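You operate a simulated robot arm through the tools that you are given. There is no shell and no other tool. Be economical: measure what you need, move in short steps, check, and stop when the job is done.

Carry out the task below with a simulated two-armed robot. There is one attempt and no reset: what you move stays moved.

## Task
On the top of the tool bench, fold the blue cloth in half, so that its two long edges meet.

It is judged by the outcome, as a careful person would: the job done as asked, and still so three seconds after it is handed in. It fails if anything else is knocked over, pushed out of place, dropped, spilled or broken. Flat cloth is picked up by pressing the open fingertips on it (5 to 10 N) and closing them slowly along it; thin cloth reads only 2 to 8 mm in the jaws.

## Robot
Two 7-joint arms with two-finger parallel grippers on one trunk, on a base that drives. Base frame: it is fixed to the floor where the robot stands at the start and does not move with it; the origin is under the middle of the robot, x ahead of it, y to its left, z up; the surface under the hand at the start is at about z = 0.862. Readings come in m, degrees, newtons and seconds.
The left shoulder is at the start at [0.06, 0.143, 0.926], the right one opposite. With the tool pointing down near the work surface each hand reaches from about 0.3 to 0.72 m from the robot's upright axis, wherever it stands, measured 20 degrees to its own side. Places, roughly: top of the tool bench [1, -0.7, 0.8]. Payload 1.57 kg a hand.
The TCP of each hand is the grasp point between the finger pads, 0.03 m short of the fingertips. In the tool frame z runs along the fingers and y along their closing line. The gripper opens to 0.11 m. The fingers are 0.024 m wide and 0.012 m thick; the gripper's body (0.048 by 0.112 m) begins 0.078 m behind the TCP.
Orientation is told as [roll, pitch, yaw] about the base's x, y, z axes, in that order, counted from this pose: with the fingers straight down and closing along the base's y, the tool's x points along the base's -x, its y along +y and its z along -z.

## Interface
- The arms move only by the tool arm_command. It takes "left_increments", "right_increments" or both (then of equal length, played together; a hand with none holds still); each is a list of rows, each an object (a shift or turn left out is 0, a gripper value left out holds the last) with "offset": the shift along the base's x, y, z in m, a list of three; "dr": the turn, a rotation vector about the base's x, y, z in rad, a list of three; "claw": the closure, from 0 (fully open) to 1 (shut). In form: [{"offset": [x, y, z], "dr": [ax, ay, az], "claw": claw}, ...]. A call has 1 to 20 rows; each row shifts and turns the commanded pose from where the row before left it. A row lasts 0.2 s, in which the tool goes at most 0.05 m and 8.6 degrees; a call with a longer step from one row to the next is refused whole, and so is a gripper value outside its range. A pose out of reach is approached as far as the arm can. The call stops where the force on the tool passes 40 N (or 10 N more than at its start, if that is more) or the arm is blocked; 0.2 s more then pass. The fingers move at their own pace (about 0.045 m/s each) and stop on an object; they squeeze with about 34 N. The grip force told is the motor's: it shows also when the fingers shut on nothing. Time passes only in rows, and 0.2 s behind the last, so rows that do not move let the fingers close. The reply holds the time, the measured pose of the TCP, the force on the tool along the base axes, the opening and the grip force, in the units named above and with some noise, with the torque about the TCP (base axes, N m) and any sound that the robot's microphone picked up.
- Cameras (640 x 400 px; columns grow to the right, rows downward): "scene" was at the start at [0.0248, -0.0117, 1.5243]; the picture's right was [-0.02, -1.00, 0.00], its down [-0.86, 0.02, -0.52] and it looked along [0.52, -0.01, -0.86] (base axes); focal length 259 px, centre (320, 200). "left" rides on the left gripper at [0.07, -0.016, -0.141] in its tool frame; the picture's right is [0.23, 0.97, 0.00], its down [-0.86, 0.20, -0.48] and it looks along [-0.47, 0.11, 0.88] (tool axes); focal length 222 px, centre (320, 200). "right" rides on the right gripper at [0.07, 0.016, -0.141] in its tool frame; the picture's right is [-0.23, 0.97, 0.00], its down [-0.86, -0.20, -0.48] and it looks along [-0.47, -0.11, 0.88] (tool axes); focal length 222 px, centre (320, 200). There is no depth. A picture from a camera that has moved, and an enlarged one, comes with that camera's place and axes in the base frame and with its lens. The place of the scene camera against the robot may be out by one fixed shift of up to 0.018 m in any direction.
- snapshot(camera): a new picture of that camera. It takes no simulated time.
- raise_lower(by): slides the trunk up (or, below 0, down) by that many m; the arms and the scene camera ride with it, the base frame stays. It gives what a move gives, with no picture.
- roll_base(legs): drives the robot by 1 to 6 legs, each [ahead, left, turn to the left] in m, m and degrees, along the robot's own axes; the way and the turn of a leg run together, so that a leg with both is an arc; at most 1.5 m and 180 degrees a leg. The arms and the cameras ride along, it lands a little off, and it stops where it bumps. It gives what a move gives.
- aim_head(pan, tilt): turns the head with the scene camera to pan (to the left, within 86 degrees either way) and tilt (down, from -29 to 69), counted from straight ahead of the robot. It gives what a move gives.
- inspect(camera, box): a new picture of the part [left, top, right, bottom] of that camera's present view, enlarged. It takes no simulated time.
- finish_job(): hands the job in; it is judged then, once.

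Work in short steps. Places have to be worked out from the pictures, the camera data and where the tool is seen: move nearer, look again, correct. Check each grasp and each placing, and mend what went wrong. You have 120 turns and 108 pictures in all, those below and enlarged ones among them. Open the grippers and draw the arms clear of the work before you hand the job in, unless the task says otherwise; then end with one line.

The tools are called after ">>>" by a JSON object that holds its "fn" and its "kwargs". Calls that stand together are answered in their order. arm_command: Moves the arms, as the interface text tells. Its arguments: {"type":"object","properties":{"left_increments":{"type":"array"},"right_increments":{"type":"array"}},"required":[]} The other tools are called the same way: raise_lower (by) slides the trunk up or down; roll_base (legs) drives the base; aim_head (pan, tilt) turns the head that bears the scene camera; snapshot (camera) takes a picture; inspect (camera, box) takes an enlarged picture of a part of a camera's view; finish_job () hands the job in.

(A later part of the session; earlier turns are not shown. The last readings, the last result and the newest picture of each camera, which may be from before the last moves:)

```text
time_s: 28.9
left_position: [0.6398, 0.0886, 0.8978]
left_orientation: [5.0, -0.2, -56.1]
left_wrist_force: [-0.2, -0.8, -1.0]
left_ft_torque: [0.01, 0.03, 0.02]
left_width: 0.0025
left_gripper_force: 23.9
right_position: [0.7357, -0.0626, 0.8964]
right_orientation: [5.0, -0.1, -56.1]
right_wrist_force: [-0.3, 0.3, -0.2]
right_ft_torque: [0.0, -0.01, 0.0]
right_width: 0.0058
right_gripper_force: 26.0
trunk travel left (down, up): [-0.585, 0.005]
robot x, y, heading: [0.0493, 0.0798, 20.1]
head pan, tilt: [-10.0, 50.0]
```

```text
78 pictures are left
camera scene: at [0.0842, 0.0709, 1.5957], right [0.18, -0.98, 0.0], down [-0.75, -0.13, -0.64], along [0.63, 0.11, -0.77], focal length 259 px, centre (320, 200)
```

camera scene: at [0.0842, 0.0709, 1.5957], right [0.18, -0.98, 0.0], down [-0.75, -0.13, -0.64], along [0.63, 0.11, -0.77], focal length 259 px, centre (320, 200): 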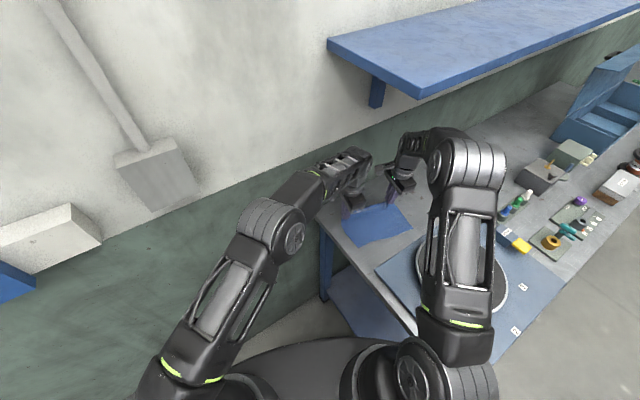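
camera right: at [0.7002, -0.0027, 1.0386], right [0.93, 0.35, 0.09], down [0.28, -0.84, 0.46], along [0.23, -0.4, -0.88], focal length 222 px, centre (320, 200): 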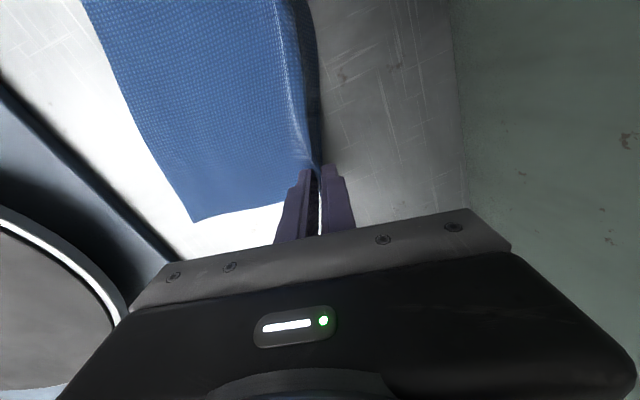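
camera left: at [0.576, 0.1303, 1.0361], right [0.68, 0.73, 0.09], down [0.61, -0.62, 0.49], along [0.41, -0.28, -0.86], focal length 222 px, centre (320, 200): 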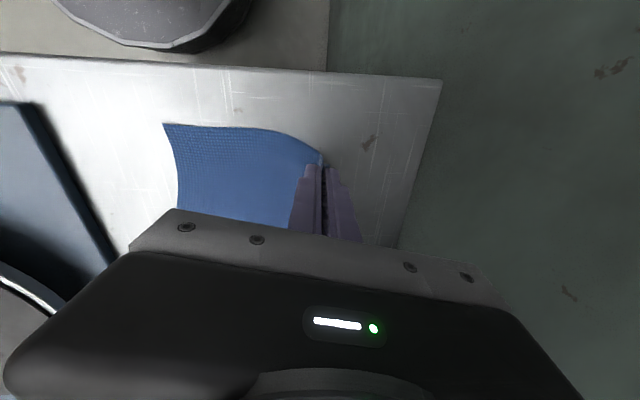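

Both corners came up with the jaws. I carry the edge over in an arc toward the near edge, tilting the hands as I go, and stop above the target.

>>> {"fn": "arm_command", "kwargs": {"left_increments": [{"offset": [-0.0058, -0.0039, 0.006], "dr": [0.0223, -0.0341, 0]}, {"offset": [-0.0058, -0.0039, 0.006], "dr": [0.0223, -0.0341, 0]}, {"offset": [-0.0058, -0.0039, 0.006], "dr": [0.0223, -0.0341, 0]}, {"offset": [-0.0086, -0.0057, 0.003], "dr": [0.0254, -0.0389, 0]}, {"offset": [-0.0086, -0.0057, 0.003], "dr": [0.0254, -0.0389, 0]}, {"offset": [-0.0086, -0.0057, 0.003], "dr": [0.0254, -0.0389, 0]}, {"offset": [-0.0089, -0.0059, -0.0037], "dr": [0.0223, -0.0341, 0]}, {"offset": [-0.0089, -0.0059, -0.0037], "dr": [0.0223, -0.0341, 0]}, {}], "right_increments": [{"offset": [-0.0058, -0.0039, 0.006], "dr": [0.0223, -0.0341, 0]}, {"offset": [-0.0058, -0.0039, 0.006], "dr": [0.0223, -0.0341, 0]}, {"offset": [-0.0058, -0.0039, 0.006], "dr": [0.0223, -0.0341, 0]}, {"offset": [-0.0086, -0.0057, 0.003], "dr": [0.0254, -0.0389, 0]}, {"offset": [-0.0086, -0.0057, 0.003], "dr": [0.0254, -0.0389, 0]}, {"offset": [-0.0086, -0.0057, 0.003], "dr": [0.0254, -0.0389, 0]}, {"offset": [-0.0089, -0.0059, -0.0037], "dr": [0.0223, -0.0341, 0]}, {"offset": [-0.0089, -0.0059, -0.0037], "dr": [0.0223, -0.0341, 0]}, {}]}}

>>> {"fn": "snapshot", "kwargs": {"camera": "right"}}

>>> {"fn": "snapshot", "kwargs": {"camera": "left"}}

>>> {"fn": "inspect", "kwargs": {"camera": "scene", "box": [280, 130, 480, 255]}}

```text
time_s: 30.9
left_position: [0.5782, 0.0479, 0.9173]
left_orientation: [24.7, -0.4, -56.1]
left_wrist_force: [0.3, -0.1, -0.7]
left_ft_torque: [0.01, -0.01, 0.01]
left_width: 0.0023
left_gripper_force: 23.8
right_position: [0.6756, -0.1012, 0.9161]
right_orientation: [24.8, -0.3, -56.2]
right_wrist_force: [-0.4, 0.1, 0.7]
right_ft_torque: [0.0, -0.01, 0.01]
right_width: 0.0058
right_gripper_force: 26.2
trunk travel left (down, up): [-0.585, 0.005]
robot x, y, heading: [0.0495, 0.0749, 20.0]
head pan, tilt: [-10.0, 50.0]
```

```text
77 pictures are left
camera right: at [0.5995, -0.0688, 1.0514], right [0.86, 0.31, 0.41], down [0.16, -0.92, 0.36], along [0.48, -0.24, -0.84], focal length 222 px, centre (320, 200)
```

right: 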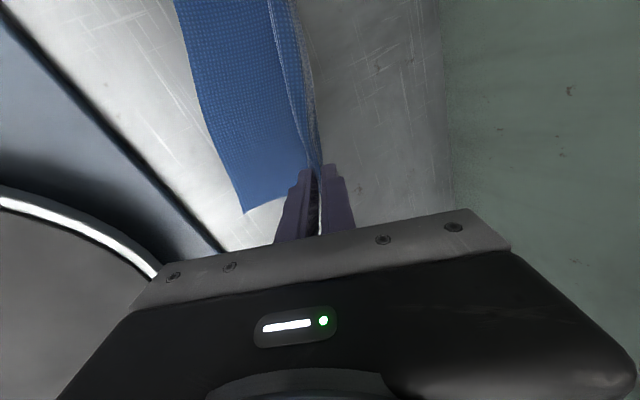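

```text
76 pictures are left
camera left: at [0.4778, 0.0652, 1.0383], right [0.61, 0.68, 0.41], down [0.46, -0.72, 0.52], along [0.65, -0.13, -0.75], focal length 222 px, centre (320, 200)
```

left: 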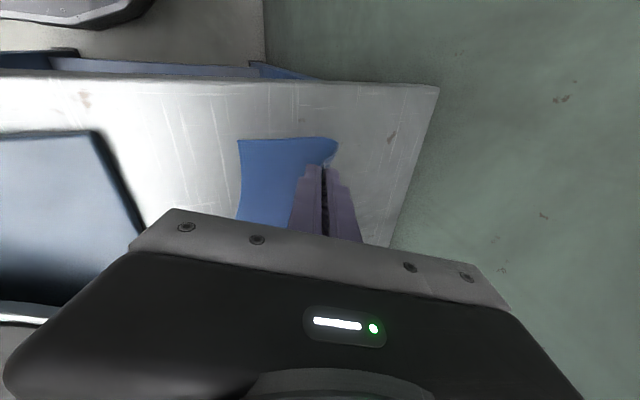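

```text
3.20 times, centred on (380, 192) of scene
camera zoom: at [0.0845, 0.0713, 1.5956], right [0.18, -0.98, 0.0], down [-0.75, -0.13, -0.64], along [0.63, 0.11, -0.77], focal length 830 px, centre (128, 224)
```

zoom: 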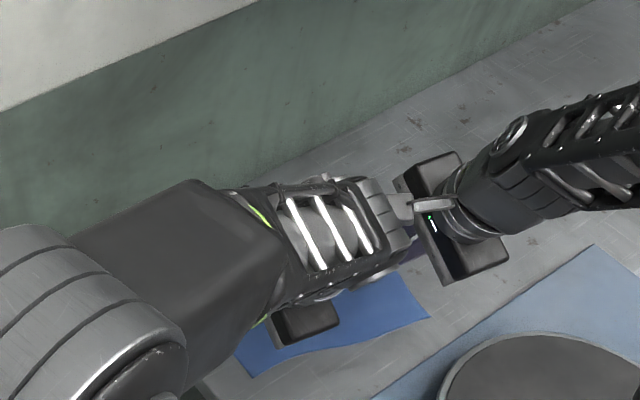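

The near edge hasn't moved. I enlarge both jaws to see how much hem each one holds.

>>> {"fn": "inspect", "kwargs": {"camera": "right", "box": [180, 50, 420, 250]}}

>>> {"fn": "inspect", "kwargs": {"camera": "left", "box": [180, 80, 420, 260]}}

```text
2.00 times, centred on (300, 150) of right
camera zoom: at [0.5995, -0.0688, 1.0514], right [0.86, 0.31, 0.41], down [0.16, -0.92, 0.36], along [0.48, -0.24, -0.84], focal length 444 px, centre (360, 300)
```

zoom: 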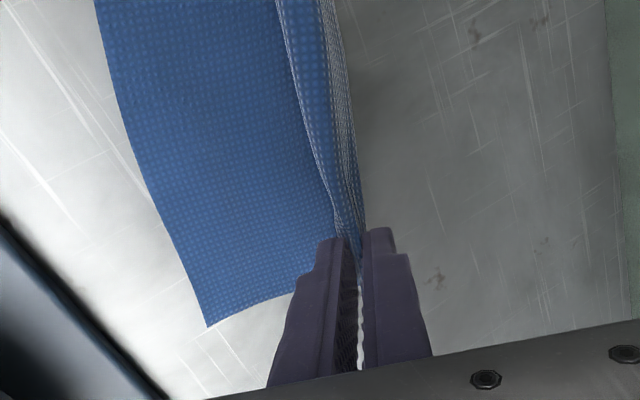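

```text
2.22 times, centred on (300, 170) of left
camera zoom: at [0.4778, 0.0652, 1.0383], right [0.61, 0.68, 0.41], down [0.46, -0.72, 0.52], along [0.65, -0.13, -0.75], focal length 494 px, centre (364, 267)
```

zoom: 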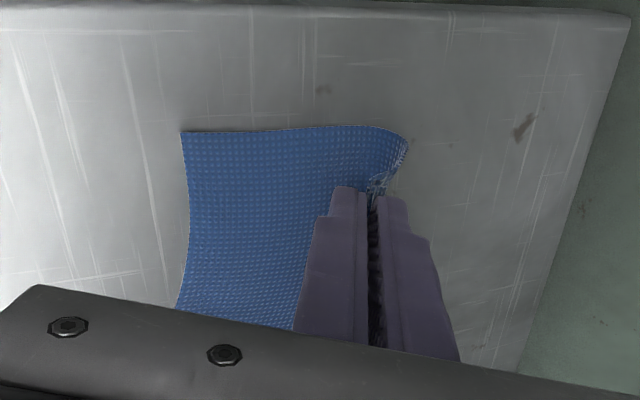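

The fold is forming well, with the underside showing at the left. I finish the carry so the held hem comes just short of the near edge, then lower almost onto it.

>>> {"fn": "arm_command", "kwargs": {"left_increments": [{"offset": [-0.009, -0.006, -0.001], "dr": [0.0131, -0.0201, 0]}, {"offset": [-0.009, -0.006, -0.003], "dr": [0.0131, -0.0201, 0]}, {"offset": [-0.009, -0.006, -0.005], "dr": [0.0131, -0.0201, 0]}, {"offset": [-0.009, -0.006, -0.006], "dr": [0.0131, -0.0201, 0]}, {"offset": [-0.006, -0.004, -0.007], "dr": [0.0131, -0.0201, 0]}, {"offset": [-0.003, -0.002, -0.007], "dr": [0.0131, -0.0201, 0]}, {}], "right_increments": [{"offset": [-0.007, -0.0047, -0.001], "dr": [0.0131, -0.0201, 0]}, {"offset": [-0.007, -0.0047, -0.003], "dr": [0.0131, -0.0201, 0]}, {"offset": [-0.007, -0.0047, -0.005], "dr": [0.0131, -0.0201, 0]}, {"offset": [-0.007, -0.0047, -0.006], "dr": [0.0131, -0.0201, 0]}, {"offset": [-0.006, -0.004, -0.007], "dr": [0.0131, -0.0201, 0]}, {"offset": [-0.003, -0.002, -0.007], "dr": [0.0131, -0.0201, 0]}, {}]}}

>>> {"fn": "snapshot", "kwargs": {"camera": "right"}}

>>> {"fn": "snapshot", "kwargs": {"camera": "left"}}

```text
time_s: 32.5
left_position: [0.5338, 0.0155, 0.8891]
left_orientation: [33.0, -0.4, -56.2]
left_wrist_force: [0.1, 0.0, 0.0]
left_ft_torque: [-0.04, 0.05, -0.02]
left_width: 0.0025
left_gripper_force: 23.5
right_position: [0.6382, -0.1255, 0.8877]
right_orientation: [33.0, -0.4, -56.2]
right_wrist_force: [0.8, -0.4, -0.8]
right_ft_torque: [0.01, 0.01, 0.0]
right_width: 0.0056
right_gripper_force: 25.5
trunk travel left (down, up): [-0.585, 0.005]
robot x, y, heading: [0.0472, 0.0827, 20.1]
head pan, tilt: [-10.0, 50.0]
```

```text
72 pictures are left
camera right: at [0.5473, -0.1041, 1.0152], right [0.8, 0.27, 0.53], down [0.12, -0.95, 0.3], along [0.58, -0.18, -0.79], focal length 222 px, centre (320, 200)
```

right: 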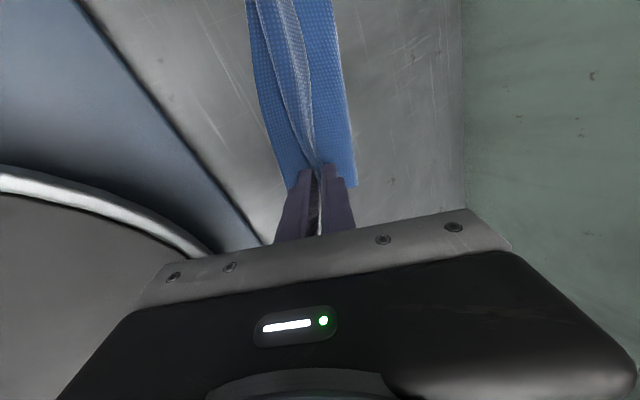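

```text
71 pictures are left
camera left: at [0.4188, 0.0256, 0.9977], right [0.55, 0.65, 0.53], down [0.4, -0.76, 0.52], along [0.73, -0.07, -0.67], focal length 222 px, centre (320, 200)
```

left: 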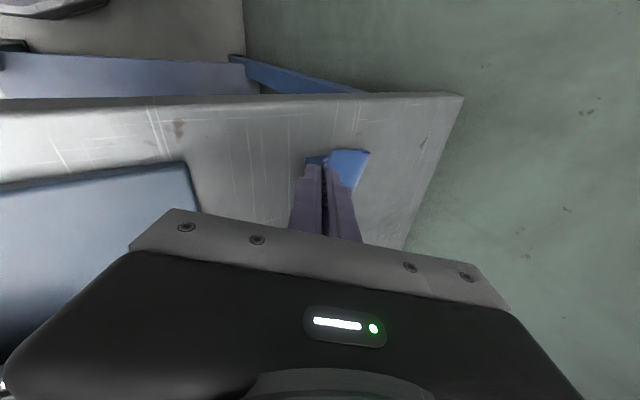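

>>> {"fn": "inspect", "kwargs": {"camera": "right", "box": [220, 50, 420, 250]}}

>>> {"fn": "inspect", "kwargs": {"camera": "left", "box": [240, 110, 420, 250]}}

```text
2.00 times, centred on (320, 150) of right
camera zoom: at [0.5473, -0.1041, 1.0152], right [0.8, 0.27, 0.53], down [0.12, -0.95, 0.3], along [0.58, -0.18, -0.79], focal length 444 px, centre (320, 300)
```

zoom: 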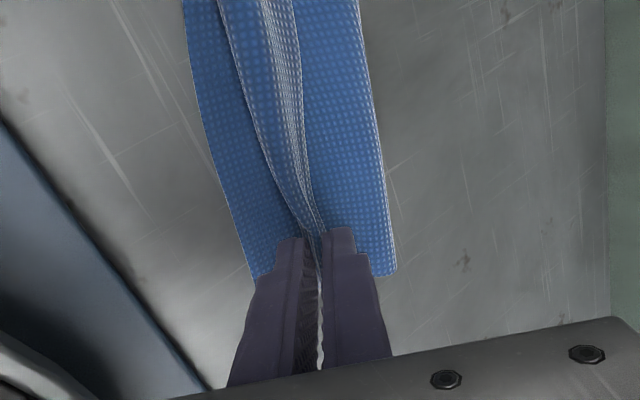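

```text
2.86 times, centred on (330, 180) of left
camera zoom: at [0.4188, 0.0256, 0.9977], right [0.55, 0.65, 0.53], down [0.4, -0.76, 0.52], along [0.73, -0.07, -0.67], focal length 635 px, centre (291, 257)
```

zoom: 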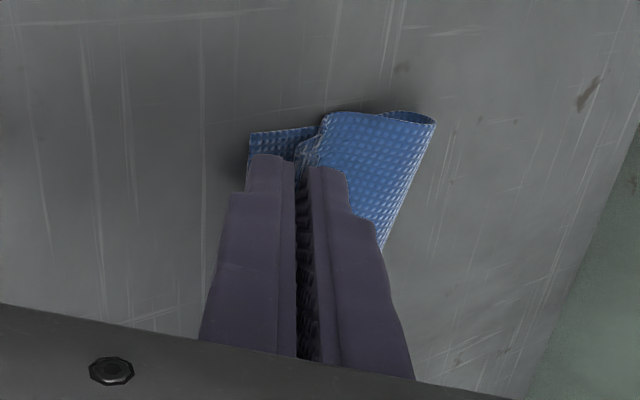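

The fold looks right: the jaws sit about 15 mm (left) and 28 mm (right) short of the near edge, about the hem length each one holds. I lower gently until the cloth is pressed down.

>>> {"fn": "arm_command", "kwargs": {"left_increments": [{"offset": [0, 0, -0.003]}, {"offset": [0, 0, -0.003]}, {"offset": [0, 0, -0.001]}, {}], "right_increments": [{"offset": [0, 0, -0.003]}, {"offset": [0, 0, -0.002]}, {"offset": [0, 0, -0.001]}, {}]}}

```text
time_s: 33.5
left_position: [0.5331, 0.0173, 0.8825]
left_orientation: [32.9, -0.5, -56.1]
left_wrist_force: [0.5, -1.2, 0.1]
left_ft_torque: [-0.03, 0.0, -0.03]
left_width: 0.0025
left_gripper_force: 23.7
right_position: [0.6392, -0.1266, 0.8833]
right_orientation: [33.1, -0.5, -56.2]
right_wrist_force: [-0.5, -0.6, 18.8]
right_ft_torque: [0.01, -0.11, -0.03]
right_width: 0.0024
right_gripper_force: 24.4
trunk travel left (down, up): [-0.585, 0.005]
robot x, y, heading: [0.0495, 0.0827, 20.1]
head pan, tilt: [-10.0, 50.0]
```

The right touches down (19 N). I ease it up, bring the left down 1 mm more, then open both jaws a little while rising to make room for the lower finger.

>>> {"fn": "arm_command", "kwargs": {"left_increments": [{"offset": [0, 0, -0.002]}, {}, {"claw": 0.97, "offset": [0, 0, 0.001]}, {"claw": 0.94, "offset": [0, 0, 0.001]}, {"claw": 0.91, "offset": [0, 0, 0.001]}, {"claw": 0.88, "offset": [0, 0, 0.001]}, {"claw": 0.85, "offset": [0, 0, 0.001]}, {}], "right_increments": [{"offset": [0, 0, 0.001]}, {}, {"claw": 0.97, "offset": [0, 0, 0.001]}, {"claw": 0.94, "offset": [0, 0, 0.001]}, {"claw": 0.91, "offset": [0, 0, 0.001]}, {"claw": 0.88, "offset": [0, 0, 0.001]}, {"claw": 0.85, "offset": [0, 0, 0.001]}, {}]}}

>>> {"fn": "inspect", "kwargs": {"camera": "right", "box": [220, 50, 420, 250]}}

>>> {"fn": "inspect", "kwargs": {"camera": "left", "box": [240, 110, 420, 250]}}

```text
time_s: 35.3
left_position: [0.5337, 0.0171, 0.8845]
left_orientation: [32.9, -0.4, -56.1]
left_wrist_force: [2.9, 0.2, 3.6]
left_ft_torque: [0.06, -0.11, -0.05]
left_width: 0.0122
left_gripper_force: 0.0
right_position: [0.6399, -0.1258, 0.8876]
right_orientation: [32.9, -0.4, -56.3]
right_wrist_force: [0.5, 0.8, 3.2]
right_ft_torque: [0.0, 0.03, 0.03]
right_width: 0.015
right_gripper_force: 0.1
trunk travel left (down, up): [-0.585, 0.005]
robot x, y, heading: [0.0477, 0.077, 20.4]
head pan, tilt: [-10.0, 50.0]
```

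```text
2.00 times, centred on (320, 150) of right
camera zoom: at [0.5479, -0.1042, 1.0142], right [0.8, 0.27, 0.53], down [0.12, -0.95, 0.3], along [0.58, -0.18, -0.79], focal length 444 px, centre (320, 300)
```

zoom: 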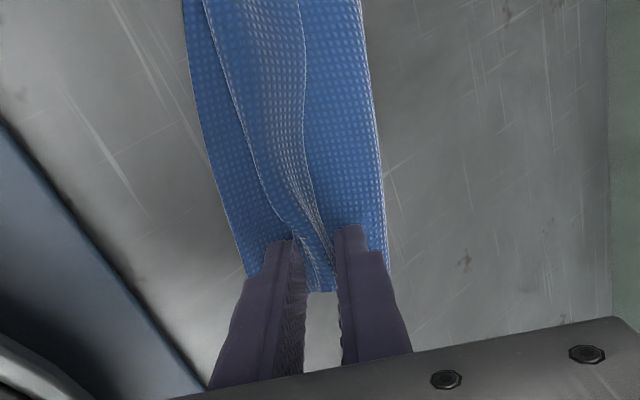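

```text
2.86 times, centred on (330, 180) of left
camera zoom: at [0.4192, 0.0266, 0.9935], right [0.55, 0.65, 0.53], down [0.4, -0.76, 0.52], along [0.73, -0.07, -0.67], focal length 635 px, centre (291, 257)
```

zoom: 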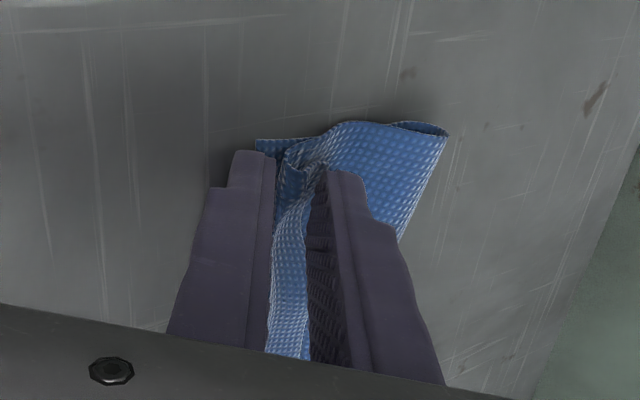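

The hem is free and leaning toward the near edge. I open slightly more and withdraw both hands along their axes, then back up.

>>> {"fn": "arm_command", "kwargs": {"left_increments": [{"offset": [-0.002, -0.001, 0.005], "claw": 0.8}, {"offset": [-0.003, -0.002, 0.007], "claw": 0.75}, {"offset": [-0.005, -0.003, 0.009]}, {"offset": [-0.009, -0.006, 0.017]}, {"offset": [-0.009, -0.006, 0.02]}, {"offset": [0, 0, 0.03]}, {"offset": [0, 0, 0.03]}, {}], "right_increments": [{"offset": [-0.002, -0.001, 0.005], "claw": 0.8}, {"offset": [-0.003, -0.002, 0.007], "claw": 0.75}, {"offset": [-0.005, -0.003, 0.009]}, {"offset": [-0.009, -0.006, 0.017]}, {"offset": [-0.009, -0.006, 0.02]}, {"offset": [0, 0, 0.03]}, {"offset": [0, 0, 0.03]}, {}]}}

>>> {"fn": "snapshot", "kwargs": {"camera": "right"}}

>>> {"fn": "snapshot", "kwargs": {"camera": "left"}}

>>> {"fn": "snapshot", "kwargs": {"camera": "scene"}}

```text
time_s: 37.1
left_position: [0.5052, -0.0005, 1.0045]
left_orientation: [32.9, -0.4, -56.2]
left_wrist_force: [0.8, 0.2, -0.2]
left_ft_torque: [-0.01, 0.0, 0.01]
left_width: 0.0274
left_gripper_force: 0.0
right_position: [0.6119, -0.1448, 1.0044]
right_orientation: [32.8, -0.3, -56.2]
right_wrist_force: [0.8, 0.5, 0.4]
right_ft_torque: [0.02, -0.05, 0.01]
right_width: 0.0274
right_gripper_force: 0.0
trunk travel left (down, up): [-0.585, 0.005]
robot x, y, heading: [0.0483, 0.0742, 20.2]
head pan, tilt: [-10.0, 50.0]
```

```text
66 pictures are left
camera right: at [0.521, -0.1222, 1.1322], right [0.8, 0.27, 0.53], down [0.12, -0.95, 0.3], along [0.58, -0.18, -0.79], focal length 222 px, centre (320, 200)
```

right: 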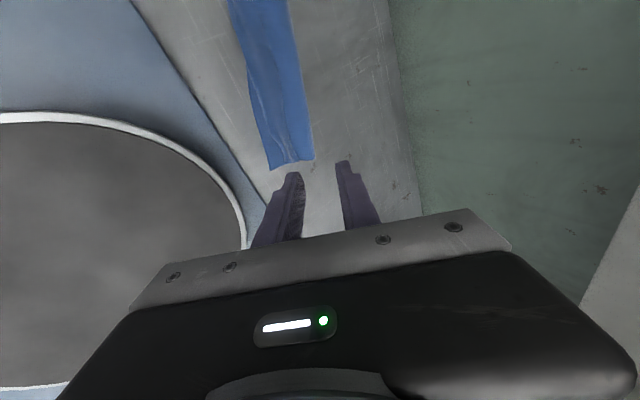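

```text
65 pictures are left
camera left: at [0.3908, 0.0071, 1.1142], right [0.55, 0.65, 0.53], down [0.4, -0.76, 0.52], along [0.73, -0.07, -0.68], focal length 222 px, centre (320, 200)
```

left: 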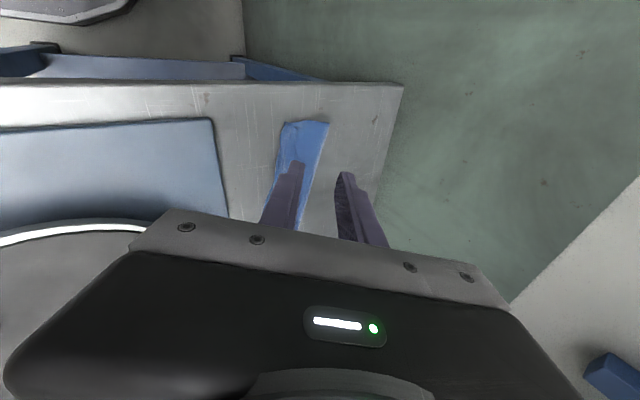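

```text
64 pictures are left
camera scene: at [0.0846, 0.0706, 1.5956], right [0.18, -0.98, 0.0], down [-0.75, -0.13, -0.64], along [0.63, 0.11, -0.77], focal length 259 px, centre (320, 200)
```

scene: 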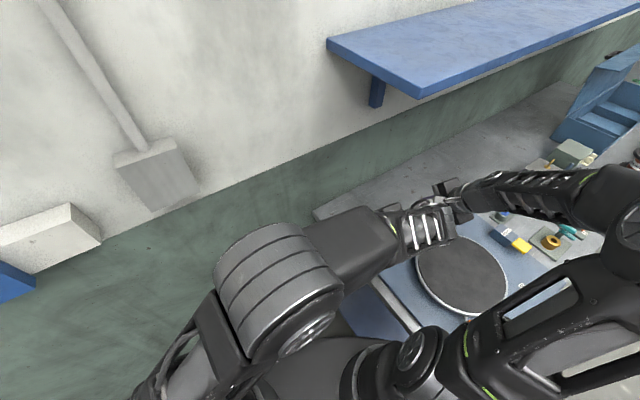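

The cloth stays folded. I enlarge it to judge how the two long edges meet.

>>> {"fn": "inspect", "kwargs": {"camera": "right", "box": [200, 0, 360, 180]}}

>>> {"fn": "inspect", "kwargs": {"camera": "left", "box": [240, 100, 360, 200]}}

```text
2.22 times, centred on (280, 90) of right
camera zoom: at [0.521, -0.1222, 1.1322], right [0.8, 0.27, 0.53], down [0.12, -0.95, 0.3], along [0.58, -0.18, -0.79], focal length 494 px, centre (409, 444)
```

zoom: 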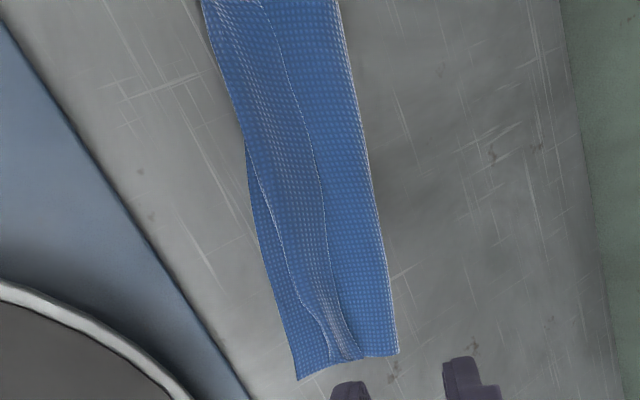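

```text
4.00 times, centred on (300, 150) of left
camera zoom: at [0.3908, 0.0071, 1.1142], right [0.55, 0.65, 0.53], down [0.4, -0.76, 0.52], along [0.73, -0.07, -0.68], focal length 888 px, centre (400, 400)
```

zoom: 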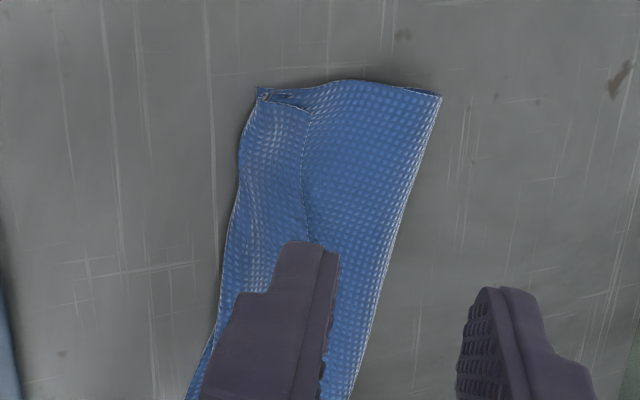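

The top layer's hem may be doubled back on itself, as there is a line along its middle. I move the right hand away, level the left hand and look from above.

>>> {"fn": "arm_command", "kwargs": {"left_increments": [{"dr": [-0.079, 0.12, 0]}, {"dr": [-0.079, 0.12, 0]}, {"dr": [-0.079, 0.12, 0]}, {"dr": [-0.079, 0.12, 0]}, {"offset": [0.03, 0.0, 0]}, {"offset": [0.03, 0.0, 0]}, {"offset": [0.03, 0.0, 0]}, {"offset": [0.03, 0.01, -0.01]}, {}], "right_increments": [{"offset": [-0.02, -0.03, 0.01]}, {"offset": [-0.02, -0.03, 0.01]}, {"offset": [-0.02, -0.03, 0.01]}, {"offset": [-0.02, -0.03, 0]}, {"offset": [-0.02, -0.03, 0]}, {}, {}, {}, {}]}}

>>> {"fn": "snapshot", "kwargs": {"camera": "left"}}

>>> {"fn": "snapshot", "kwargs": {"camera": "scene"}}

```text
time_s: 39.1
left_position: [0.594, 0.0036, 0.998]
left_orientation: [0.1, -0.2, -56.0]
left_wrist_force: [-0.8, 0.3, 0.8]
left_ft_torque: [-0.02, -0.01, 0.03]
left_width: 0.0277
left_gripper_force: 0.0
left hand out of reach, approached as far as the arm can: row 7, 8
right_position: [0.5108, -0.2953, 1.0364]
right_orientation: [33.1, -0.3, -56.3]
right_wrist_force: [0.6, -0.4, 1.0]
right_ft_torque: [0.01, 0.03, -0.04]
right_width: 0.0273
right_gripper_force: 0.0
trunk travel left (down, up): [-0.585, 0.005]
robot x, y, heading: [0.0456, 0.08, 20.0]
head pan, tilt: [-10.0, 50.0]
```

```text
61 pictures are left
camera left: at [0.5406, 0.0524, 1.1387], right [0.68, 0.73, 0.0], down [0.64, -0.6, 0.48], along [0.35, -0.33, -0.88], focal length 222 px, centre (320, 200)
```

left: 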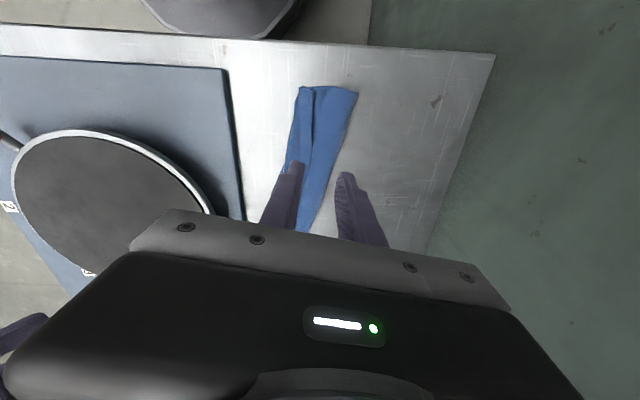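

```text
60 pictures are left
camera scene: at [0.0839, 0.0704, 1.5956], right [0.18, -0.98, 0.0], down [-0.75, -0.13, -0.64], along [0.63, 0.11, -0.77], focal length 259 px, centre (320, 200)
```

scene: 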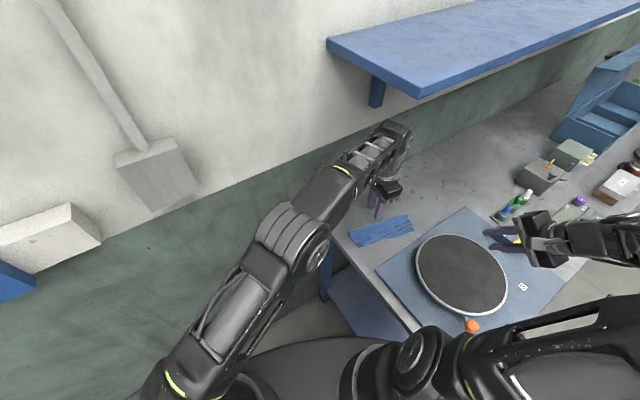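

The scene camera now sees the cloth freely, so I enlarge it from both cameras.

>>> {"fn": "inspect", "kwargs": {"camera": "scene", "box": [335, 203, 425, 259]}}

>>> {"fn": "inspect", "kwargs": {"camera": "left", "box": [250, 70, 380, 180]}}

```text
7.11 times, centred on (380, 231) of scene
camera zoom: at [0.0839, 0.0704, 1.5956], right [0.18, -0.98, 0.0], down [-0.75, -0.13, -0.64], along [0.63, 0.11, -0.77], focal length 1844 px, centre (-107, -20)
```

zoom: 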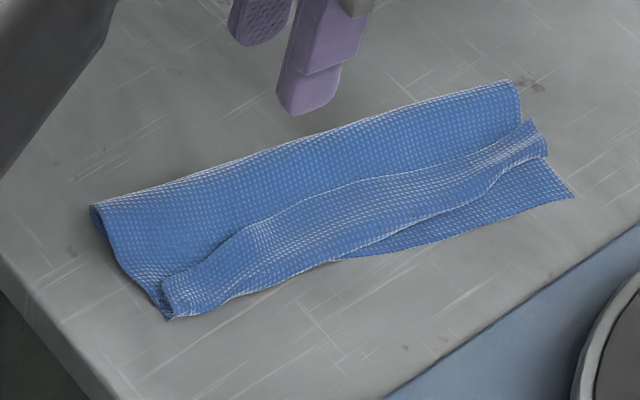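

```text
3.64 times, centred on (315, 125) of left
camera zoom: at [0.5406, 0.0524, 1.1387], right [0.68, 0.73, 0.0], down [0.64, -0.6, 0.48], along [0.35, -0.33, -0.88], focal length 808 px, centre (338, 473)
```

zoom: 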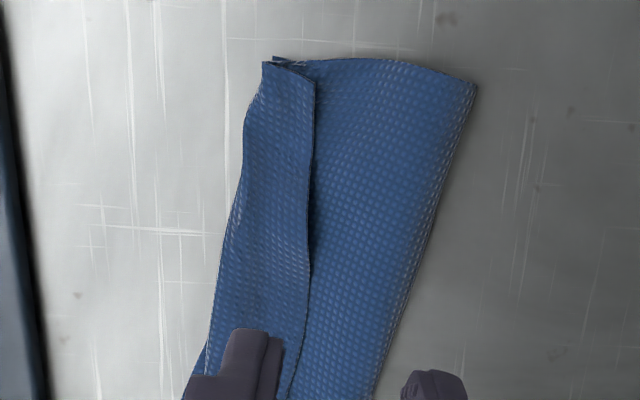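

The top layer's hem (about 2 cm) has flipped back over it, with its free edge facing the fold. I'll push that edge over toward the near side with closed fingertips from the fold side, with both hands at once; first I bring both hands upright and closed to just behind it.

>>> {"fn": "arm_command", "kwargs": {"left_increments": [{"claw": 1.0}, {}, {}, {}, {"offset": [-0.006, 0.008, -0.01]}, {"offset": [-0.006, 0.008, -0.014]}, {"offset": [-0.006, 0.008, -0.014]}, {"offset": [-0.005, 0.008, -0.014]}, {"offset": [0, 0, -0.014]}, {}], "right_increments": [{"claw": 1.0, "offset": [0.015, 0.03, 0], "dr": [-0.079, 0.12, 0]}, {"offset": [0.015, 0.03, 0], "dr": [-0.079, 0.12, 0]}, {"offset": [0.02, 0.03, 0], "dr": [-0.079, 0.12, 0]}, {"offset": [0.02, 0.03, 0], "dr": [-0.079, 0.12, 0]}, {"offset": [0.02, 0.025, -0.01]}, {"offset": [0.02, 0.025, -0.02]}, {"offset": [0.02, 0.025, -0.02]}, {"offset": [0.021, 0, -0.02]}, {"offset": [0, 0, -0.03]}, {}]}}

>>> {"fn": "snapshot", "kwargs": {"camera": "right"}}

>>> {"fn": "inspect", "kwargs": {"camera": "scene", "box": [315, 181, 435, 256]}}

>>> {"fn": "snapshot", "kwargs": {"camera": "left"}}

```text
time_s: 41.3
left_position: [0.5726, 0.036, 0.9317]
left_orientation: [0.0, 0.0, -56.1]
left_wrist_force: [0.0, -0.7, 0.6]
left_ft_torque: [-0.01, -0.02, -0.04]
left_width: 0.0
left_gripper_force: 21.0
right_position: [0.6633, -0.0988, 0.9354]
right_orientation: [0.0, -0.2, -56.1]
right_wrist_force: [-0.3, 0.4, -0.3]
right_ft_torque: [-0.04, -0.01, -0.03]
right_width: 0.0
right_gripper_force: 22.0
trunk travel left (down, up): [-0.585, 0.005]
robot x, y, heading: [0.0491, 0.0781, 19.7]
head pan, tilt: [-10.0, 50.0]
```

```text
57 pictures are left
camera right: at [0.6371, -0.0347, 1.0777], right [0.93, 0.36, 0.0], down [0.31, -0.82, 0.48], along [0.17, -0.45, -0.88], focal length 222 px, centre (320, 200)
```

right: 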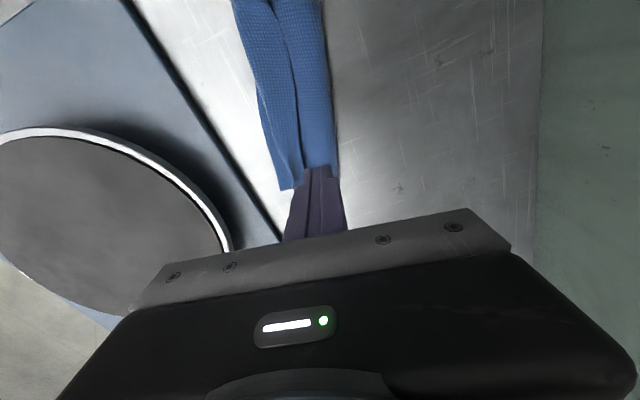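

```text
5.33 times, centred on (375, 218) of scene
camera zoom: at [0.0837, 0.0709, 1.5957], right [0.18, -0.98, 0.0], down [-0.75, -0.13, -0.64], along [0.63, 0.11, -0.77], focal length 1383 px, centre (27, 101)
```

zoom: 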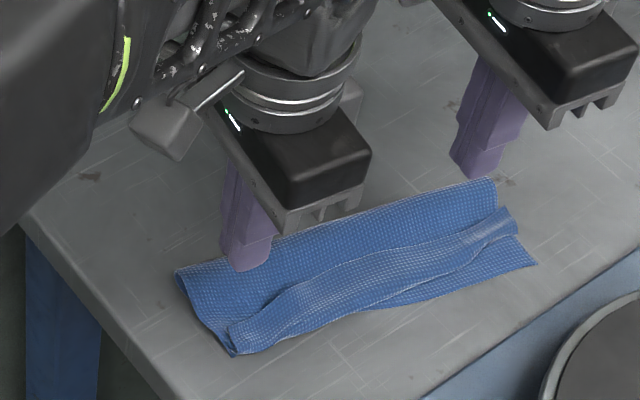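

```text
55 pictures are left
camera left: at [0.5197, 0.0842, 1.0723], right [0.68, 0.73, 0.0], down [0.64, -0.6, 0.48], along [0.35, -0.33, -0.88], focal length 222 px, centre (320, 200)
```

left: 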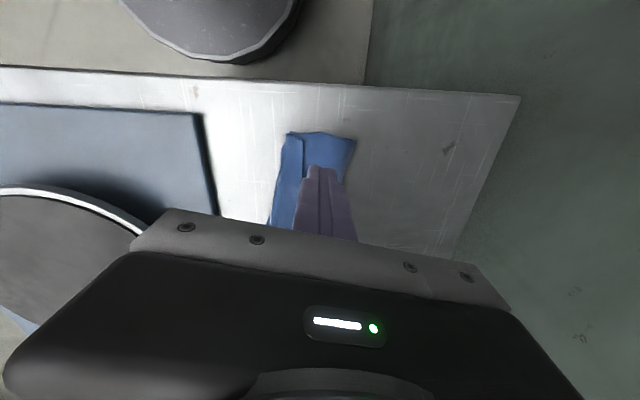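

Both tips sit just fold-side of the flap edge. I lower until they nearly touch the top layer and read the forces.

>>> {"fn": "arm_command", "kwargs": {"left_increments": [{"offset": [0, 0, -0.02]}, {"offset": [0, 0, -0.016]}, {"offset": [0, 0, -0.006]}, {"offset": [0, 0, -0.003]}, {}], "right_increments": [{"offset": [0, 0, -0.02]}, {"offset": [0, 0, -0.02]}, {"offset": [0, 0, -0.006]}, {"offset": [0, 0, -0.003]}, {}]}}

>>> {"fn": "inspect", "kwargs": {"camera": "scene", "box": [335, 203, 425, 259]}}

```text
time_s: 42.5
left_position: [0.5723, 0.0347, 0.8867]
left_orientation: [0.0, -0.2, -56.1]
left_wrist_force: [0.7, 0.0, -1.2]
left_ft_torque: [0.01, 0.0, 0.0]
left_width: 0.0
left_gripper_force: 21.5
right_position: [0.6609, -0.0994, 0.8867]
right_orientation: [0.1, -0.2, -56.0]
right_wrist_force: [0.2, 0.9, -0.4]
right_ft_torque: [0.0, -0.03, -0.01]
right_width: 0.0001
right_gripper_force: 21.4
trunk travel left (down, up): [-0.585, 0.005]
robot x, y, heading: [0.0473, 0.0796, 20.2]
head pan, tilt: [-10.0, 50.0]
```

```text
7.11 times, centred on (380, 231) of scene
camera zoom: at [0.084, 0.0709, 1.5956], right [0.18, -0.98, 0.0], down [-0.75, -0.13, -0.64], along [0.63, 0.11, -0.77], focal length 1844 px, centre (-107, -20)
```

zoom: 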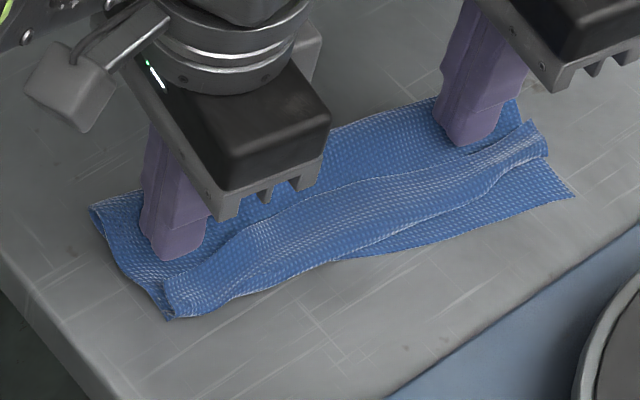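

Both tips are right behind the flap edge. I go 1 mm lower and push 16 mm toward the near side.

>>> {"fn": "arm_command", "kwargs": {"left_increments": [{"offset": [0, 0, -0.001]}, {"offset": [-0.0027, -0.0018, 0]}, {"offset": [-0.0027, -0.0018, 0]}, {"offset": [-0.0027, -0.0018, 0]}, {"offset": [-0.0027, -0.0018, 0]}, {"offset": [-0.0027, -0.0018, 0]}, {}], "right_increments": [{"offset": [0, 0, -0.001]}, {"offset": [-0.0027, -0.0018, 0]}, {"offset": [-0.0027, -0.0018, 0]}, {"offset": [-0.0027, -0.0018, 0]}, {"offset": [-0.0027, -0.0018, 0]}, {"offset": [-0.0027, -0.0018, 0]}, {}]}}

>>> {"fn": "inspect", "kwargs": {"camera": "scene", "box": [335, 203, 425, 259]}}

```text
time_s: 44.1
left_position: [0.5599, 0.0263, 0.8845]
left_orientation: [0.0, -0.1, -56.1]
left_wrist_force: [-0.3, -0.1, -0.2]
left_ft_torque: [-0.01, 0.03, 0.02]
left_width: 0.0
left_gripper_force: 20.7
right_position: [0.6487, -0.1093, 0.8855]
right_orientation: [0.1, -0.2, -56.1]
right_wrist_force: [0.1, 0.3, -0.2]
right_ft_torque: [0.0, -0.01, -0.02]
right_width: 0.0001
right_gripper_force: 21.6
trunk travel left (down, up): [-0.585, 0.005]
robot x, y, heading: [0.049, 0.0793, 19.8]
head pan, tilt: [-10.0, 50.0]
```

```text
7.11 times, centred on (380, 231) of scene
camera zoom: at [0.0842, 0.0709, 1.5956], right [0.18, -0.98, 0.0], down [-0.75, -0.13, -0.64], along [0.63, 0.11, -0.77], focal length 1844 px, centre (-107, -20)
```

zoom: 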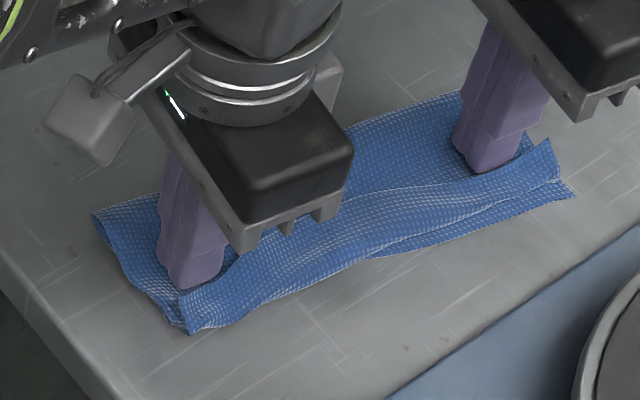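

The flap is standing up in front of both fingertips. I keep pushing 15 mm further.

>>> {"fn": "arm_command", "kwargs": {"left_increments": [{"offset": [-0.0027, -0.0018, 0]}, {"offset": [-0.0027, -0.0018, 0]}, {"offset": [-0.0027, -0.0018, 0]}, {"offset": [-0.0027, -0.0018, 0]}, {"offset": [-0.0027, -0.0018, 0]}, {}], "right_increments": [{"offset": [-0.0027, -0.0018, 0]}, {"offset": [-0.0027, -0.0018, 0]}, {"offset": [-0.0027, -0.0018, 0]}, {"offset": [-0.0027, -0.0018, 0]}, {"offset": [-0.0027, -0.0018, 0]}, {}]}}

>>> {"fn": "inspect", "kwargs": {"camera": "scene", "box": [335, 203, 425, 259]}}

>>> {"fn": "inspect", "kwargs": {"camera": "right", "box": [200, 20, 400, 220]}}

```text
time_s: 45.5
left_position: [0.5464, 0.0161, 0.8861]
left_orientation: [0.0, -0.1, -56.0]
left_wrist_force: [-0.6, 0.5, 0.7]
left_ft_torque: [-0.03, 0.0, -0.02]
left_width: 0.0001
left_gripper_force: 21.5
right_position: [0.6348, -0.1173, 0.884]
right_orientation: [0.0, 0.0, -56.2]
right_wrist_force: [-0.3, 0.3, -0.8]
right_ft_torque: [0.0, 0.02, -0.01]
right_width: 0.0
right_gripper_force: 20.7
trunk travel left (down, up): [-0.585, 0.005]
robot x, y, heading: [0.0465, 0.074, 20.3]
head pan, tilt: [-10.0, 50.0]
```

```text
7.11 times, centred on (380, 231) of scene
camera zoom: at [0.0841, 0.0709, 1.5956], right [0.18, -0.98, 0.0], down [-0.75, -0.13, -0.64], along [0.63, 0.11, -0.77], focal length 1844 px, centre (-107, -20)
```

zoom: 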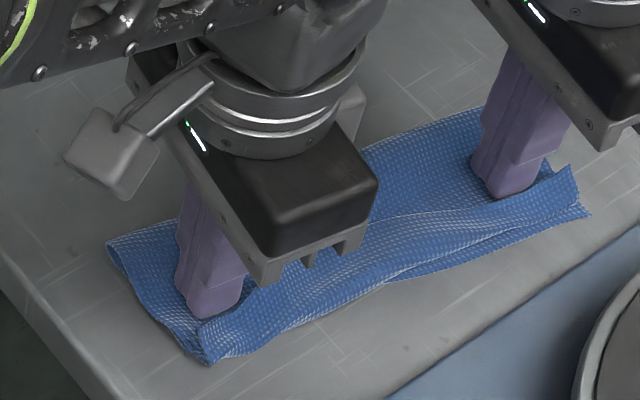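

```text
2.00 times, centred on (300, 120) of right
camera zoom: at [0.6103, -0.0523, 1.0265], right [0.94, 0.35, 0.0], down [0.31, -0.82, 0.48], along [0.17, -0.45, -0.88], focal length 444 px, centre (360, 360)
```

zoom: 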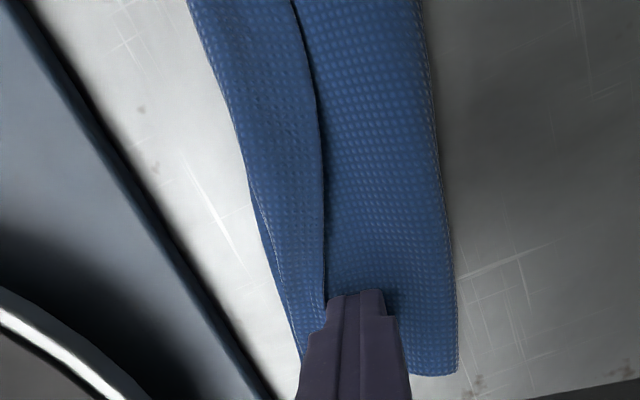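

The cloth itself is now sliding rather than the flap turning, but the flap stands up against the fingers. I rise 12 mm and push over the top of the standing flap.

>>> {"fn": "arm_command", "kwargs": {"left_increments": [{"offset": [0, 0, 0.004]}, {"offset": [-0.0017, -0.0011, 0.004]}, {"offset": [-0.0025, -0.0017, 0.003]}, {"offset": [-0.0042, -0.0028, 0]}, {"offset": [-0.0042, -0.0028, 0]}, {"offset": [-0.0042, -0.0028, 0]}, {"offset": [-0.0042, -0.0028, 0]}, {}], "right_increments": [{"offset": [0, 0, 0.004]}, {"offset": [-0.0017, -0.0011, 0.004]}, {"offset": [-0.0025, -0.0017, 0.003]}, {"offset": [-0.0042, -0.0028, 0]}, {"offset": [-0.0042, -0.0028, 0]}, {"offset": [-0.0042, -0.0028, 0]}, {"offset": [-0.0042, -0.0028, 0]}, {}]}}

>>> {"fn": "inspect", "kwargs": {"camera": "scene", "box": [335, 203, 425, 259]}}

>>> {"fn": "inspect", "kwargs": {"camera": "right", "box": [200, 20, 400, 220]}}

```text
time_s: 47.3
left_position: [0.525, 0.0038, 0.8965]
left_orientation: [0.0, -0.1, -56.1]
left_wrist_force: [1.1, -0.1, 0.6]
left_ft_torque: [0.01, 0.0, -0.03]
left_width: 0.0
left_gripper_force: 20.9
right_position: [0.6139, -0.1325, 0.8959]
right_orientation: [0.0, -0.1, -56.1]
right_wrist_force: [-0.4, 0.4, 0.5]
right_ft_torque: [0.01, -0.04, -0.05]
right_width: 0.0
right_gripper_force: 21.4
trunk travel left (down, up): [-0.585, 0.005]
robot x, y, heading: [0.0483, 0.0755, 20.3]
head pan, tilt: [-10.0, 50.0]
```

```text
7.11 times, centred on (380, 231) of scene
camera zoom: at [0.0842, 0.0709, 1.5956], right [0.18, -0.98, 0.0], down [-0.75, -0.13, -0.64], along [0.63, 0.11, -0.77], focal length 1844 px, centre (-107, -20)
```

zoom: 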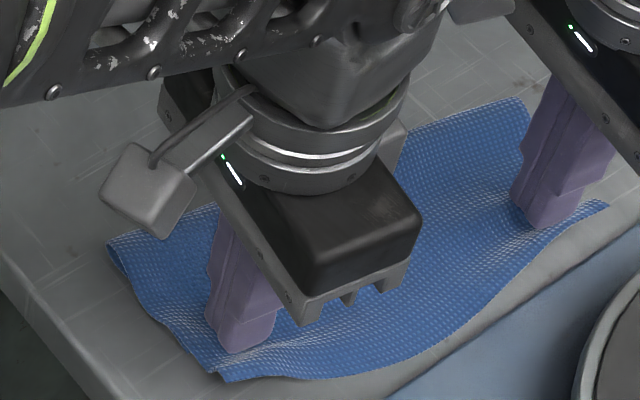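

```text
2.00 times, centred on (300, 120) of right
camera zoom: at [0.5885, -0.0669, 1.0377], right [0.93, 0.36, 0.0], down [0.31, -0.82, 0.48], along [0.17, -0.45, -0.88], focal length 444 px, centre (360, 360)
```

zoom: 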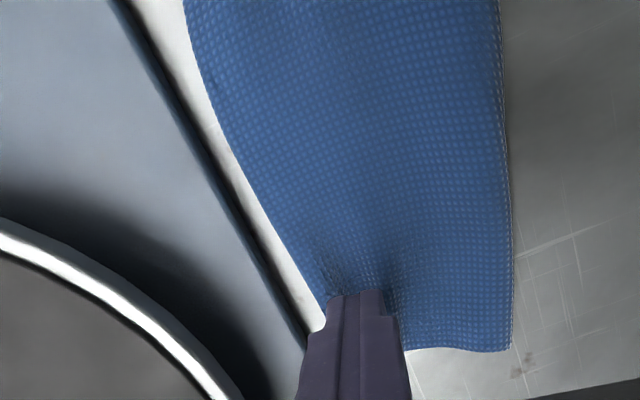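

The flap has flipped outward. I raise and clear both hands, then inspect the fold.

>>> {"fn": "arm_command", "kwargs": {"left_increments": [{"offset": [0, 0, 0.02]}, {"offset": [0, 0, 0.04]}, {"offset": [0, 0, 0.04]}, {"offset": [0.02, 0.035, 0]}, {"offset": [0.02, 0.035, 0]}, {}], "right_increments": [{"offset": [0, 0, 0.02]}, {"offset": [0, 0, 0.04]}, {"offset": [0, 0, 0.04]}, {"offset": [0.02, -0.04, 0]}, {"offset": [0.02, -0.04, 0]}, {}]}}

>>> {"fn": "inspect", "kwargs": {"camera": "scene", "box": [335, 203, 425, 259]}}

>>> {"fn": "inspect", "kwargs": {"camera": "left", "box": [180, 60, 440, 240]}}

>>> {"fn": "snapshot", "kwargs": {"camera": "right"}}

```text
time_s: 48.7
left_position: [0.5641, 0.0741, 0.9971]
left_orientation: [0.0, -0.1, -56.1]
left_wrist_force: [-0.4, 1.2, 1.7]
left_ft_torque: [-0.02, -0.01, 0.02]
left_width: 0.0
left_gripper_force: 21.2
right_position: [0.6527, -0.2121, 0.9968]
right_orientation: [0.0, -0.1, -56.1]
right_wrist_force: [0.5, 0.5, -0.2]
right_ft_torque: [0.02, -0.03, -0.01]
right_width: 0.0001
right_gripper_force: 21.5
trunk travel left (down, up): [-0.585, 0.005]
robot x, y, heading: [0.0481, 0.0767, 20.3]
head pan, tilt: [-10.0, 50.0]
```

```text
7.11 times, centred on (380, 231) of scene
camera zoom: at [0.0838, 0.0709, 1.5957], right [0.18, -0.98, 0.0], down [-0.75, -0.13, -0.64], along [0.63, 0.11, -0.77], focal length 1844 px, centre (-107, -20)
```

zoom: 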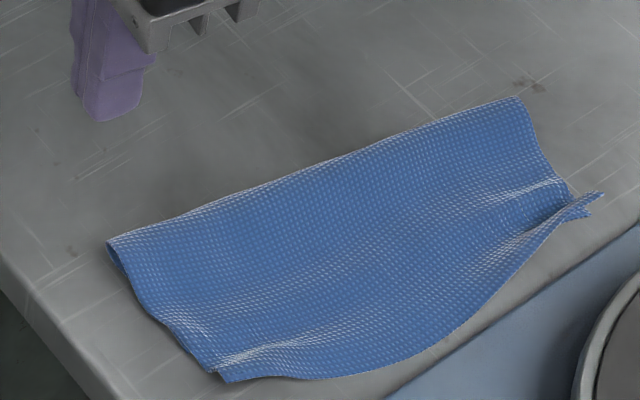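

```text
2.22 times, centred on (310, 150) of left
camera zoom: at [0.5125, 0.1236, 1.1375], right [0.68, 0.73, 0.0], down [0.64, -0.6, 0.48], along [0.35, -0.33, -0.88], focal length 494 px, centre (342, 311)
```

zoom: 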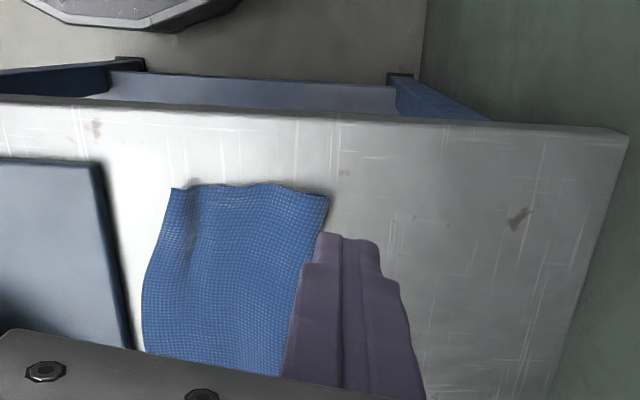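

```text
46 pictures are left
camera right: at [0.628, -0.1463, 1.1394], right [0.94, 0.35, 0.0], down [0.31, -0.82, 0.48], along [0.17, -0.45, -0.88], focal length 222 px, centre (320, 200)
```

right: 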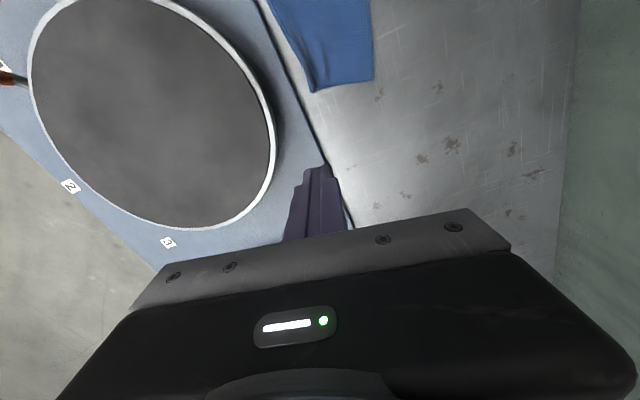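

The cloth is now folded, with the top edge bulging past in the middle. I turn the left hand by +90 degrees to view from the near side, and to have a two-finger pusher along the edge; I open it wide.

>>> {"fn": "arm_command", "kwargs": {"left_increments": [{"dr": [0, 0, 0.143], "offset": [-0.006, -0.008, 0.004], "claw": 0.2}, {"dr": [0, 0, 0.143], "offset": [-0.006, -0.014, 0.004]}, {"dr": [0, 0, 0.143], "offset": [-0.006, -0.014, 0.004]}, {"dr": [0, 0, 0.143], "offset": [-0.006, -0.014, 0.004]}, {"dr": [0, 0, 0.143], "offset": [-0.006, -0.014, 0]}, {"dr": [0, 0, 0.143], "offset": [-0.006, -0.014, 0]}, {"dr": [0, 0, 0.143], "offset": [-0.006, -0.014, 0]}, {"dr": [0, 0, 0.143], "offset": [-0.006, -0.014, 0]}, {"dr": [0, 0, 0.143], "offset": [-0.006, -0.014, 0]}, {"dr": [0, 0, 0.143], "offset": [-0.006, -0.014, 0]}, {"dr": [0, 0, 0.143], "offset": [-0.006, -0.014, 0]}, {}], "right_increments": [{"offset": [0.005, -0.02, 0.01]}, {"offset": [0.005, -0.02, 0.01]}, {"offset": [0.005, -0.02, 0.01]}, {}, {}, {}, {}, {}, {}, {}, {}, {}]}}

>>> {"fn": "snapshot", "kwargs": {"camera": "left"}}

```text
time_s: 51.3
left_position: [0.4981, -0.0747, 1.013]
left_orientation: [0.0, 0.0, 34.2]
left_wrist_force: [0.1, 1.4, 0.0]
left_ft_torque: [0.02, -0.01, 0.0]
left_width: 0.088
left_gripper_force: 0.1
right_position: [0.6692, -0.2711, 1.0254]
right_orientation: [0.0, -0.1, -56.1]
right_wrist_force: [-0.9, 0.4, 0.4]
right_ft_torque: [0.01, 0.01, 0.01]
right_width: 0.0
right_gripper_force: 21.1
trunk travel left (down, up): [-0.585, 0.005]
robot x, y, heading: [0.053, 0.0738, 20.3]
head pan, tilt: [-10.0, 50.0]
```

```text
45 pictures are left
camera left: at [0.4491, -0.1274, 1.1541], right [-0.73, 0.68, 0.0], down [0.6, 0.64, 0.48], along [0.33, 0.35, -0.88], focal length 222 px, centre (320, 200)
```

left: 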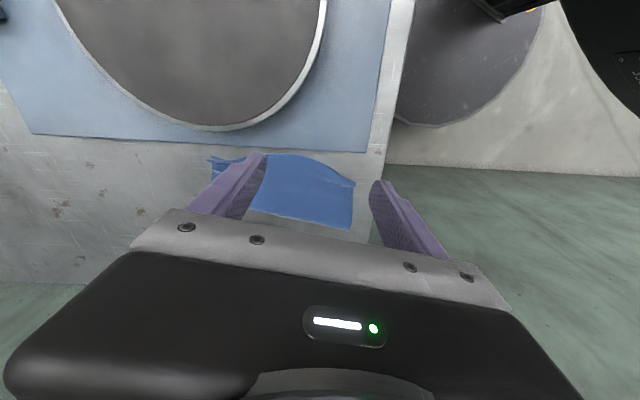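

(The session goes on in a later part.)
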